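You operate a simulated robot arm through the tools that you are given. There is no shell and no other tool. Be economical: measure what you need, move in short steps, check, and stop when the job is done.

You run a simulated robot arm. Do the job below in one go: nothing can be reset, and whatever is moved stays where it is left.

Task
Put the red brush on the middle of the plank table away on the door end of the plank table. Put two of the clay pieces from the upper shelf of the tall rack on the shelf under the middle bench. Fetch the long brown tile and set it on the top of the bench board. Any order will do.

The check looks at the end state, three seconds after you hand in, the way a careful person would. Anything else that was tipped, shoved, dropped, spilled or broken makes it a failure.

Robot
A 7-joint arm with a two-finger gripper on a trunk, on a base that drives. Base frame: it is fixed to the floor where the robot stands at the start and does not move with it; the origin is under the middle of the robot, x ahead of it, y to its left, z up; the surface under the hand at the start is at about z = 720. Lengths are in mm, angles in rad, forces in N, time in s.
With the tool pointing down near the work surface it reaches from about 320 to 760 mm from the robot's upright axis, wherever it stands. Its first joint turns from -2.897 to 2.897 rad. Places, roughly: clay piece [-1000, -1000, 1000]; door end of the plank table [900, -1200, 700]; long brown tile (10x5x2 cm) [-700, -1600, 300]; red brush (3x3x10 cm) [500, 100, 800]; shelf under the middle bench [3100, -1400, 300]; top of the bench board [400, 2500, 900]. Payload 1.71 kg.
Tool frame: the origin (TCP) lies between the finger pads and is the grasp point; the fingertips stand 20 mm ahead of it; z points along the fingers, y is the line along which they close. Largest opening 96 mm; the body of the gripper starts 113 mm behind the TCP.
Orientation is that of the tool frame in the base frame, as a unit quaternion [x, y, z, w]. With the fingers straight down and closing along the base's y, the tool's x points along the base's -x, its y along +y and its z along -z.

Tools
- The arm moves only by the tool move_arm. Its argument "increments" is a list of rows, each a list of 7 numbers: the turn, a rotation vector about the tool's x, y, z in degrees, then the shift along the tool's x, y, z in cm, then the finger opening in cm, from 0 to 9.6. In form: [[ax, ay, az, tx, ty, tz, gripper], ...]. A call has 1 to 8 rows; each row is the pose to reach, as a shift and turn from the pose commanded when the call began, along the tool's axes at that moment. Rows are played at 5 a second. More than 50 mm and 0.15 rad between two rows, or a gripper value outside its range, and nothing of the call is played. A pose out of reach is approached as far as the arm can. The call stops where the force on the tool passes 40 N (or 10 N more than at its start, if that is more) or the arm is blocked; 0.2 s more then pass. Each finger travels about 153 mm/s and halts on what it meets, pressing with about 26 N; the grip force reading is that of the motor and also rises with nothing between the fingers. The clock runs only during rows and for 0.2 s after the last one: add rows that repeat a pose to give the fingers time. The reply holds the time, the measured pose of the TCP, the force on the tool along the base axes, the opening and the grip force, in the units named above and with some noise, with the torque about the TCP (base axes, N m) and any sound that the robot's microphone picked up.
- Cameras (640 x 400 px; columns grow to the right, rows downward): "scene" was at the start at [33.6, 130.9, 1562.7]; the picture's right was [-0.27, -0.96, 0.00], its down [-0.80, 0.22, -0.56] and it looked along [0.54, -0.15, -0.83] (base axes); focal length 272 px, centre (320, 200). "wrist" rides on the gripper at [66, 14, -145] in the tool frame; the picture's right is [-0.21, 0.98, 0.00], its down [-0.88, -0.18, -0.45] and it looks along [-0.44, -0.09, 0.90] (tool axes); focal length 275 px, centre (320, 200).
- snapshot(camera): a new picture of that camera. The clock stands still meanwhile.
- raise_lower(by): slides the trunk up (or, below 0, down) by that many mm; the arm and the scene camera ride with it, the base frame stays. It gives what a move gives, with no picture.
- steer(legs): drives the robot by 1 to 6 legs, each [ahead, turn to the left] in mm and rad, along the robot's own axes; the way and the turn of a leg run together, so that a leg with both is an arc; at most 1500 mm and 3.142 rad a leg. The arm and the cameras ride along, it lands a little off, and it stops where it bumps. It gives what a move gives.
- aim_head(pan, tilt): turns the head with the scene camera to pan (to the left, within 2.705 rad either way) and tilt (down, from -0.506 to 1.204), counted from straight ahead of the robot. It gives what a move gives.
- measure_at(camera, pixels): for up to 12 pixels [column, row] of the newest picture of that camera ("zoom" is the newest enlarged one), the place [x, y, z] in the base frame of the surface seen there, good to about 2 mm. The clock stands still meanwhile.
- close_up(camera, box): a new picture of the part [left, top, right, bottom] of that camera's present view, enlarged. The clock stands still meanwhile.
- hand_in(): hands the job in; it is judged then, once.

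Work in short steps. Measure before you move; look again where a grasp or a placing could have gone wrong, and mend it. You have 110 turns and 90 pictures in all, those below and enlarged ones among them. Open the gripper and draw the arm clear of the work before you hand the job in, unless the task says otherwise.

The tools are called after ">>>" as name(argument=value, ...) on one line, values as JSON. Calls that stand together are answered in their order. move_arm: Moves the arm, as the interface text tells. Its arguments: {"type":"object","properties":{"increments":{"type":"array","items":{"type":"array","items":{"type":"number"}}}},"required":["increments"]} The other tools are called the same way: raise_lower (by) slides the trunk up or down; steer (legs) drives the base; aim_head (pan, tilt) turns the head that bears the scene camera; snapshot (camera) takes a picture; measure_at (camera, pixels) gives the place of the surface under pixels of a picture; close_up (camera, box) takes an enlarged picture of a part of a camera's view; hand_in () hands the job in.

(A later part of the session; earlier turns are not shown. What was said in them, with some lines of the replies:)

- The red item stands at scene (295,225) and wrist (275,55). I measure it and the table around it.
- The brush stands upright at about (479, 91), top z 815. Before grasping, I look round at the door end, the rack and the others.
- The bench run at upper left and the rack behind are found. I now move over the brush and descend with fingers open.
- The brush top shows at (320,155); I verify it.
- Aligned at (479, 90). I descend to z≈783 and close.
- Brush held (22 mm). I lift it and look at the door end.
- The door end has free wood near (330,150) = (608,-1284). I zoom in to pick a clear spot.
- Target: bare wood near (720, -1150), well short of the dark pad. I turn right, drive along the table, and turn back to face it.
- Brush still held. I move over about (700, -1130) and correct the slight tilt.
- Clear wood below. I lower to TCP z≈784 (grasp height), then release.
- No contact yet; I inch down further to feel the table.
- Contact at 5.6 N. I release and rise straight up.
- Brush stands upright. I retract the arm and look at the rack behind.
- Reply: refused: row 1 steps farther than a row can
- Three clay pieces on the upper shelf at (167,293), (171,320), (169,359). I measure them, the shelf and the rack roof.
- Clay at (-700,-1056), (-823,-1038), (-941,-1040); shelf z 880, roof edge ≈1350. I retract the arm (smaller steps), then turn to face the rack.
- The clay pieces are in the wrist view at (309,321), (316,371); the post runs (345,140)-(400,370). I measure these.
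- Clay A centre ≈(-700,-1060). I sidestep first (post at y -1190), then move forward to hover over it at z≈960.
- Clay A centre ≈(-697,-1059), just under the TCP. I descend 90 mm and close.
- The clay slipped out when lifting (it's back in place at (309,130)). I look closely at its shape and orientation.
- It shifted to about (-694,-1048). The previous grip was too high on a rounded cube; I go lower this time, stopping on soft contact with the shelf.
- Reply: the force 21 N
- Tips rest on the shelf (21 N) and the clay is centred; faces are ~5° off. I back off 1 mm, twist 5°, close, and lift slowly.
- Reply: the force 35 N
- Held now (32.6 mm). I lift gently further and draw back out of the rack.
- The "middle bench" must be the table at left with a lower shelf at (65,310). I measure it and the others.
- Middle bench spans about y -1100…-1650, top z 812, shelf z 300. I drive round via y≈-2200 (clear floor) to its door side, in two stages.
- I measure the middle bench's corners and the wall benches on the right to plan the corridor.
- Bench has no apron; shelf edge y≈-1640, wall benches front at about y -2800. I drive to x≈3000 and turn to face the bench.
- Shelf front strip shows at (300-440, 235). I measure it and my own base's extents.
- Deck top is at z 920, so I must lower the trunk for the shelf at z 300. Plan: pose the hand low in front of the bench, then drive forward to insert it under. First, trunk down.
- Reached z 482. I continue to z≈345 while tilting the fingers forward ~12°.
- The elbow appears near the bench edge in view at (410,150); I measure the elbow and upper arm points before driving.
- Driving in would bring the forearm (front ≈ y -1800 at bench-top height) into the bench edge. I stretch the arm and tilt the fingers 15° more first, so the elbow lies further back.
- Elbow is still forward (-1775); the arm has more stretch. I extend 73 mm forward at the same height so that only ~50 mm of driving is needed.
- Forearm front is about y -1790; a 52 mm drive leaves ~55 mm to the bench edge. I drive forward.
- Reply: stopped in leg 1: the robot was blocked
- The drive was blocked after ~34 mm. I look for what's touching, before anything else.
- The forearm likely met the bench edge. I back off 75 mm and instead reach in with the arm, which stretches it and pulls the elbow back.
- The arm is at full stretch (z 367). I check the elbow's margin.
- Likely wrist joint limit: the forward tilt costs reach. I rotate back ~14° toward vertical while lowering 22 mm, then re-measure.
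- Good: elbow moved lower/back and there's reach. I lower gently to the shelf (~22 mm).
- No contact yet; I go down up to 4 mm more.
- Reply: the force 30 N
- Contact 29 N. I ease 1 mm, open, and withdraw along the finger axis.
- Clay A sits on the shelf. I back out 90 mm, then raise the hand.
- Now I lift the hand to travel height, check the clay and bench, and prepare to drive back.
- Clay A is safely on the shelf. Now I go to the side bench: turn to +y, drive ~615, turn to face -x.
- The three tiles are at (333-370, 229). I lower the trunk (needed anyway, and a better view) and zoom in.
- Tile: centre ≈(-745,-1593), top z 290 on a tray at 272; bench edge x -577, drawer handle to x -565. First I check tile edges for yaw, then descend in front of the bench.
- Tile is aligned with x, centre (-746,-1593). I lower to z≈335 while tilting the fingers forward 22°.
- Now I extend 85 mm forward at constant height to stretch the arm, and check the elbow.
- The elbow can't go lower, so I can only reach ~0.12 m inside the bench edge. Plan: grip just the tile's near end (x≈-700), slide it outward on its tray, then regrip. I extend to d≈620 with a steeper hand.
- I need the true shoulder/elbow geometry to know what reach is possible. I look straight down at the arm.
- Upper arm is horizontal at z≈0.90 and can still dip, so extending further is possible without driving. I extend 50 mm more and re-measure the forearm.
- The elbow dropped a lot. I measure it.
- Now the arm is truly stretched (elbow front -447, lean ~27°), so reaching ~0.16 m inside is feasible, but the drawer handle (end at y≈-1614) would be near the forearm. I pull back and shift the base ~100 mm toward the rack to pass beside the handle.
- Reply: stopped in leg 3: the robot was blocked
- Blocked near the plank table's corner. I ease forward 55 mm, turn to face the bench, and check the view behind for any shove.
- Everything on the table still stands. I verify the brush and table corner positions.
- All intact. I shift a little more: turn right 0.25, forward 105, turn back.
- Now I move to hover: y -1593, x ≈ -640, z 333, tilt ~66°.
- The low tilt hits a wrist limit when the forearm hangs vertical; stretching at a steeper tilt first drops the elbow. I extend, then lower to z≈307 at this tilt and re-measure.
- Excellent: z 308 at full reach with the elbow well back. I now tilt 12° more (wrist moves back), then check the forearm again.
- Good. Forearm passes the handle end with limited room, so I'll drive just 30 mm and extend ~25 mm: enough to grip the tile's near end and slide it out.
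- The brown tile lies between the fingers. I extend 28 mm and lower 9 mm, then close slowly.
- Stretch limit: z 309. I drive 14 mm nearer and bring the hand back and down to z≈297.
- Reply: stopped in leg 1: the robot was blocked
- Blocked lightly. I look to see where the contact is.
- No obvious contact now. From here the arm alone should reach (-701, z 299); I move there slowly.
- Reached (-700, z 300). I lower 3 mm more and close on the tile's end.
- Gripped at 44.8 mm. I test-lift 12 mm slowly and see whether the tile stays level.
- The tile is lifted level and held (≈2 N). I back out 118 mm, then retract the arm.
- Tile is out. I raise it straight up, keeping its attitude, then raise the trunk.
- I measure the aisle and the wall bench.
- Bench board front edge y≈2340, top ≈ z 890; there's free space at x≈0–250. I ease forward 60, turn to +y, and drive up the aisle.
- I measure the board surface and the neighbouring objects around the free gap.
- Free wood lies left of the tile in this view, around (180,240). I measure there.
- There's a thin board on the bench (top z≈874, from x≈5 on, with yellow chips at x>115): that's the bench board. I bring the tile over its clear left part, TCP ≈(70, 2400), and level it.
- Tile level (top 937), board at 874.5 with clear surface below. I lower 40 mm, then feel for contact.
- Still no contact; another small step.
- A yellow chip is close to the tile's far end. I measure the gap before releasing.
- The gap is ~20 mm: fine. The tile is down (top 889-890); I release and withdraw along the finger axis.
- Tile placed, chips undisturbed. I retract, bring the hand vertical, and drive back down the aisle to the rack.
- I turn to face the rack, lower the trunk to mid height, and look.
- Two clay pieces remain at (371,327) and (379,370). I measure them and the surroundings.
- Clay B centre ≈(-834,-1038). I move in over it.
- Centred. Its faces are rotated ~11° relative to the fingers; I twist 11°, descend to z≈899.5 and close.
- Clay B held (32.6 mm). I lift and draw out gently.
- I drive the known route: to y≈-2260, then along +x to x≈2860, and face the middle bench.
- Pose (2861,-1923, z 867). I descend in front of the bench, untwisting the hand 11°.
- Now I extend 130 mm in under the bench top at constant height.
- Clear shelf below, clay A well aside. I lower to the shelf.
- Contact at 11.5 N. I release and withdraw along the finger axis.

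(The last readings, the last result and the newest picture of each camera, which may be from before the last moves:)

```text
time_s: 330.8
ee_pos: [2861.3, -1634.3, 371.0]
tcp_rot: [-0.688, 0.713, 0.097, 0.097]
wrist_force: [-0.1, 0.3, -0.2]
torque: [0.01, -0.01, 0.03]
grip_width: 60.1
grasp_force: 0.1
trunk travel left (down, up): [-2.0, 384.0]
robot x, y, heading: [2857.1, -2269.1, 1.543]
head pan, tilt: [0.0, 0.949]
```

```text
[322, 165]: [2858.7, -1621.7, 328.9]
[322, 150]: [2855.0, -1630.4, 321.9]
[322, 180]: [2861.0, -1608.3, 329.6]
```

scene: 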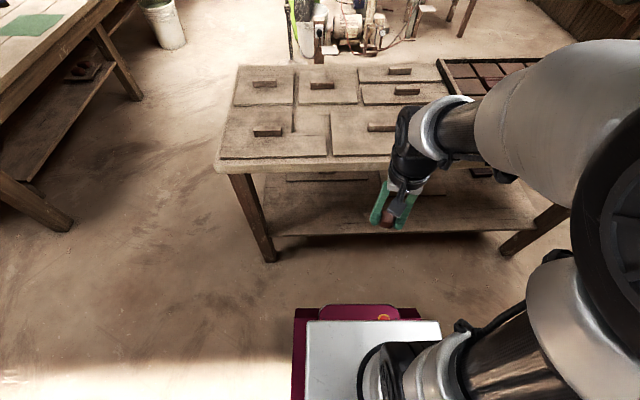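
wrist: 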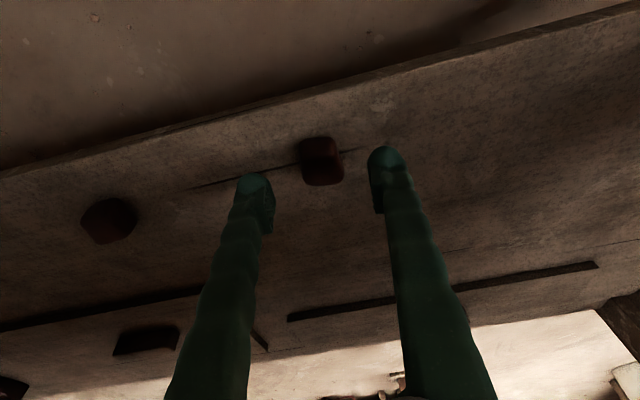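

Both clay pieces rest on the shelf. I back out and raise the hand clear.

>>> steer(legs=[[-90, 0]])

>>> move_arm(increments=[[0, 0, 0, 1, 0, -4, 6], [0, 2, 0, 2.5, 0, -8, 6], [0, 4, 0, 4, 0, -12, 6], [0, 6, 0, 5.5, 0, -16.5, 6], [0, 8, 0, 7, 0, -21, 6], [0, 10, 0, 7, 0, -25.8, 6], [0, 12, 0, 7, 0, -30.6, 6], [0, 14, 0, 7, 0, -35.4, 6]])

>>> raise_lower(by=172)

>>> aim_head(pan=0.1, tilt=0.85)

>>> snapshot(camera="scene")

```text
time_s: 331.9
ee_pos: [2857.4, -1724.8, 370.0]
tcp_rot: [-0.689, 0.712, 0.098, 0.096]
wrist_force: [0.2, 0.4, 1.4]
torque: [-0.01, 0.01, -0.04]
grip_width: 59.7
grasp_force: 0.1
trunk travel left (down, up): [-2.0, 384.0]
robot x, y, heading: [2853.3, -2361.0, 1.548]
head pan, tilt: [0.0, 0.949]
```

```text
time_s: 333.7
ee_pos: [2856.1, -1899.6, 697.9]
tcp_rot: [-0.695, 0.718, 0.018, 0.014]
wrist_force: [0.8, 0.5, 0.6]
torque: [0.0, -0.02, 0.01]
grip_width: 60.0
grasp_force: 0.0
trunk travel left (down, up): [-2.0, 384.0]
robot x, y, heading: [2852.9, -2363.7, 1.551]
head pan, tilt: [0.0, 0.949]
```

```text
time_s: 335.6
ee_pos: [2855.0, -1898.3, 869.4]
tcp_rot: [-0.695, 0.718, 0.018, 0.015]
wrist_force: [0.3, 0.1, -0.8]
torque: [-0.01, 0.01, 0.0]
grip_width: 60.0
grasp_force: 0.1
trunk travel left (down, up): [-174.0, 212.0]
robot x, y, heading: [2854.8, -2361.4, 1.547]
head pan, tilt: [0.0, 0.949]
```

```text
time_s: 336.3
ee_pos: [2854.9, -1897.7, 870.0]
tcp_rot: [-0.695, 0.718, 0.018, 0.015]
wrist_force: [0.7, 0.4, 0.0]
torque: [-0.04, -0.01, -0.02]
grip_width: 60.1
grasp_force: 0.0
trunk travel left (down, up): [-174.0, 212.0]
robot x, y, heading: [2853.0, -2361.3, 1.544]
head pan, tilt: [0.099, 0.85]
```

```text
14 pictures are left
```

scene: 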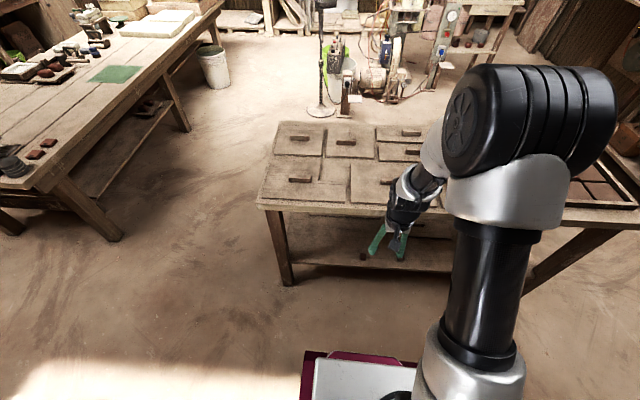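

The bench and its lids look undisturbed. I take a last look at the plank table's door end and the side bench.

>>> aim_head(pan=1.3, tilt=0.35)

>>> snapshot(camera="scene")

```text
time_s: 337.7
ee_pos: [2853.8, -1897.3, 869.8]
tcp_rot: [-0.695, 0.718, 0.019, 0.013]
wrist_force: [-0.9, -0.4, 0.9]
torque: [-0.01, 0.0, -0.03]
grip_width: 59.9
grasp_force: 0.1
trunk travel left (down, up): [-174.0, 212.0]
robot x, y, heading: [2857.8, -2359.6, 1.544]
head pan, tilt: [1.3, 0.351]
```

```text
13 pictures are left
```

scene: 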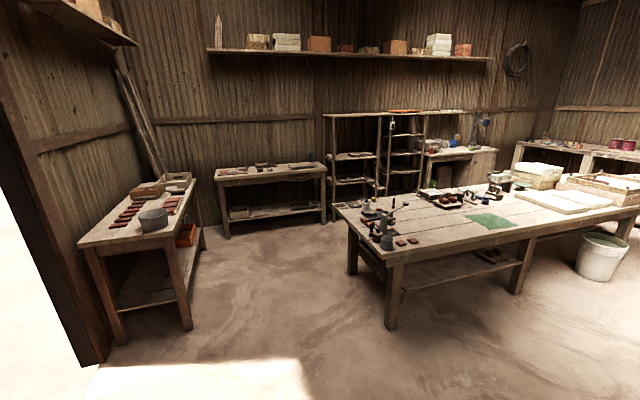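

>>> close_up(camera="scene", box=[210, 150, 470, 260])

```text
2.46 times, centred on (340, 205) of scene
```

zoom: 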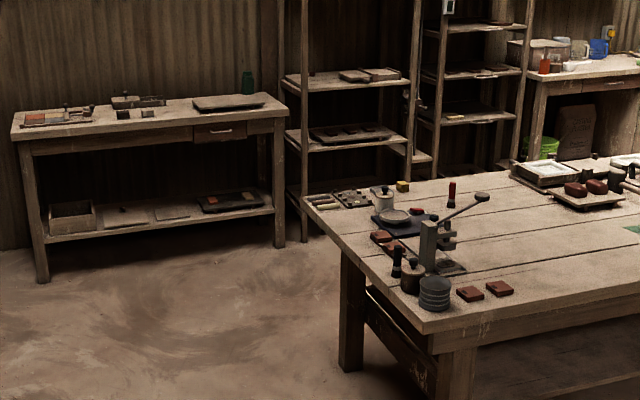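

The brush stands on the door end, the side bench and rack are tidy, and the arm is clear with the gripper open. I hand in.

>>> hand_in()

```text
The job is handed in.
```

I finished all three parts and handed the job in. The check's result is not back yet.

- **Brush:** the red brush stands upright on bare wood at the door end of the plank table.
- **Clay:** two pieces from the rack's upper shelf are on the shelf under the middle bench, near its door-side edge.
- **Tile:** the long brown tile lies flat on the thin board on top of the wall bench, about 2 cm from a yellow chip. I took that thin board to be the "bench board".

The robot was blocked three times while I worked: at the middle bench, at the plank table corner and at the side bench. I backed off each time. In the pictures I took afterwards nothing looked moved, but I did not measure every object. The arm is clear of the work and the gripper is open.
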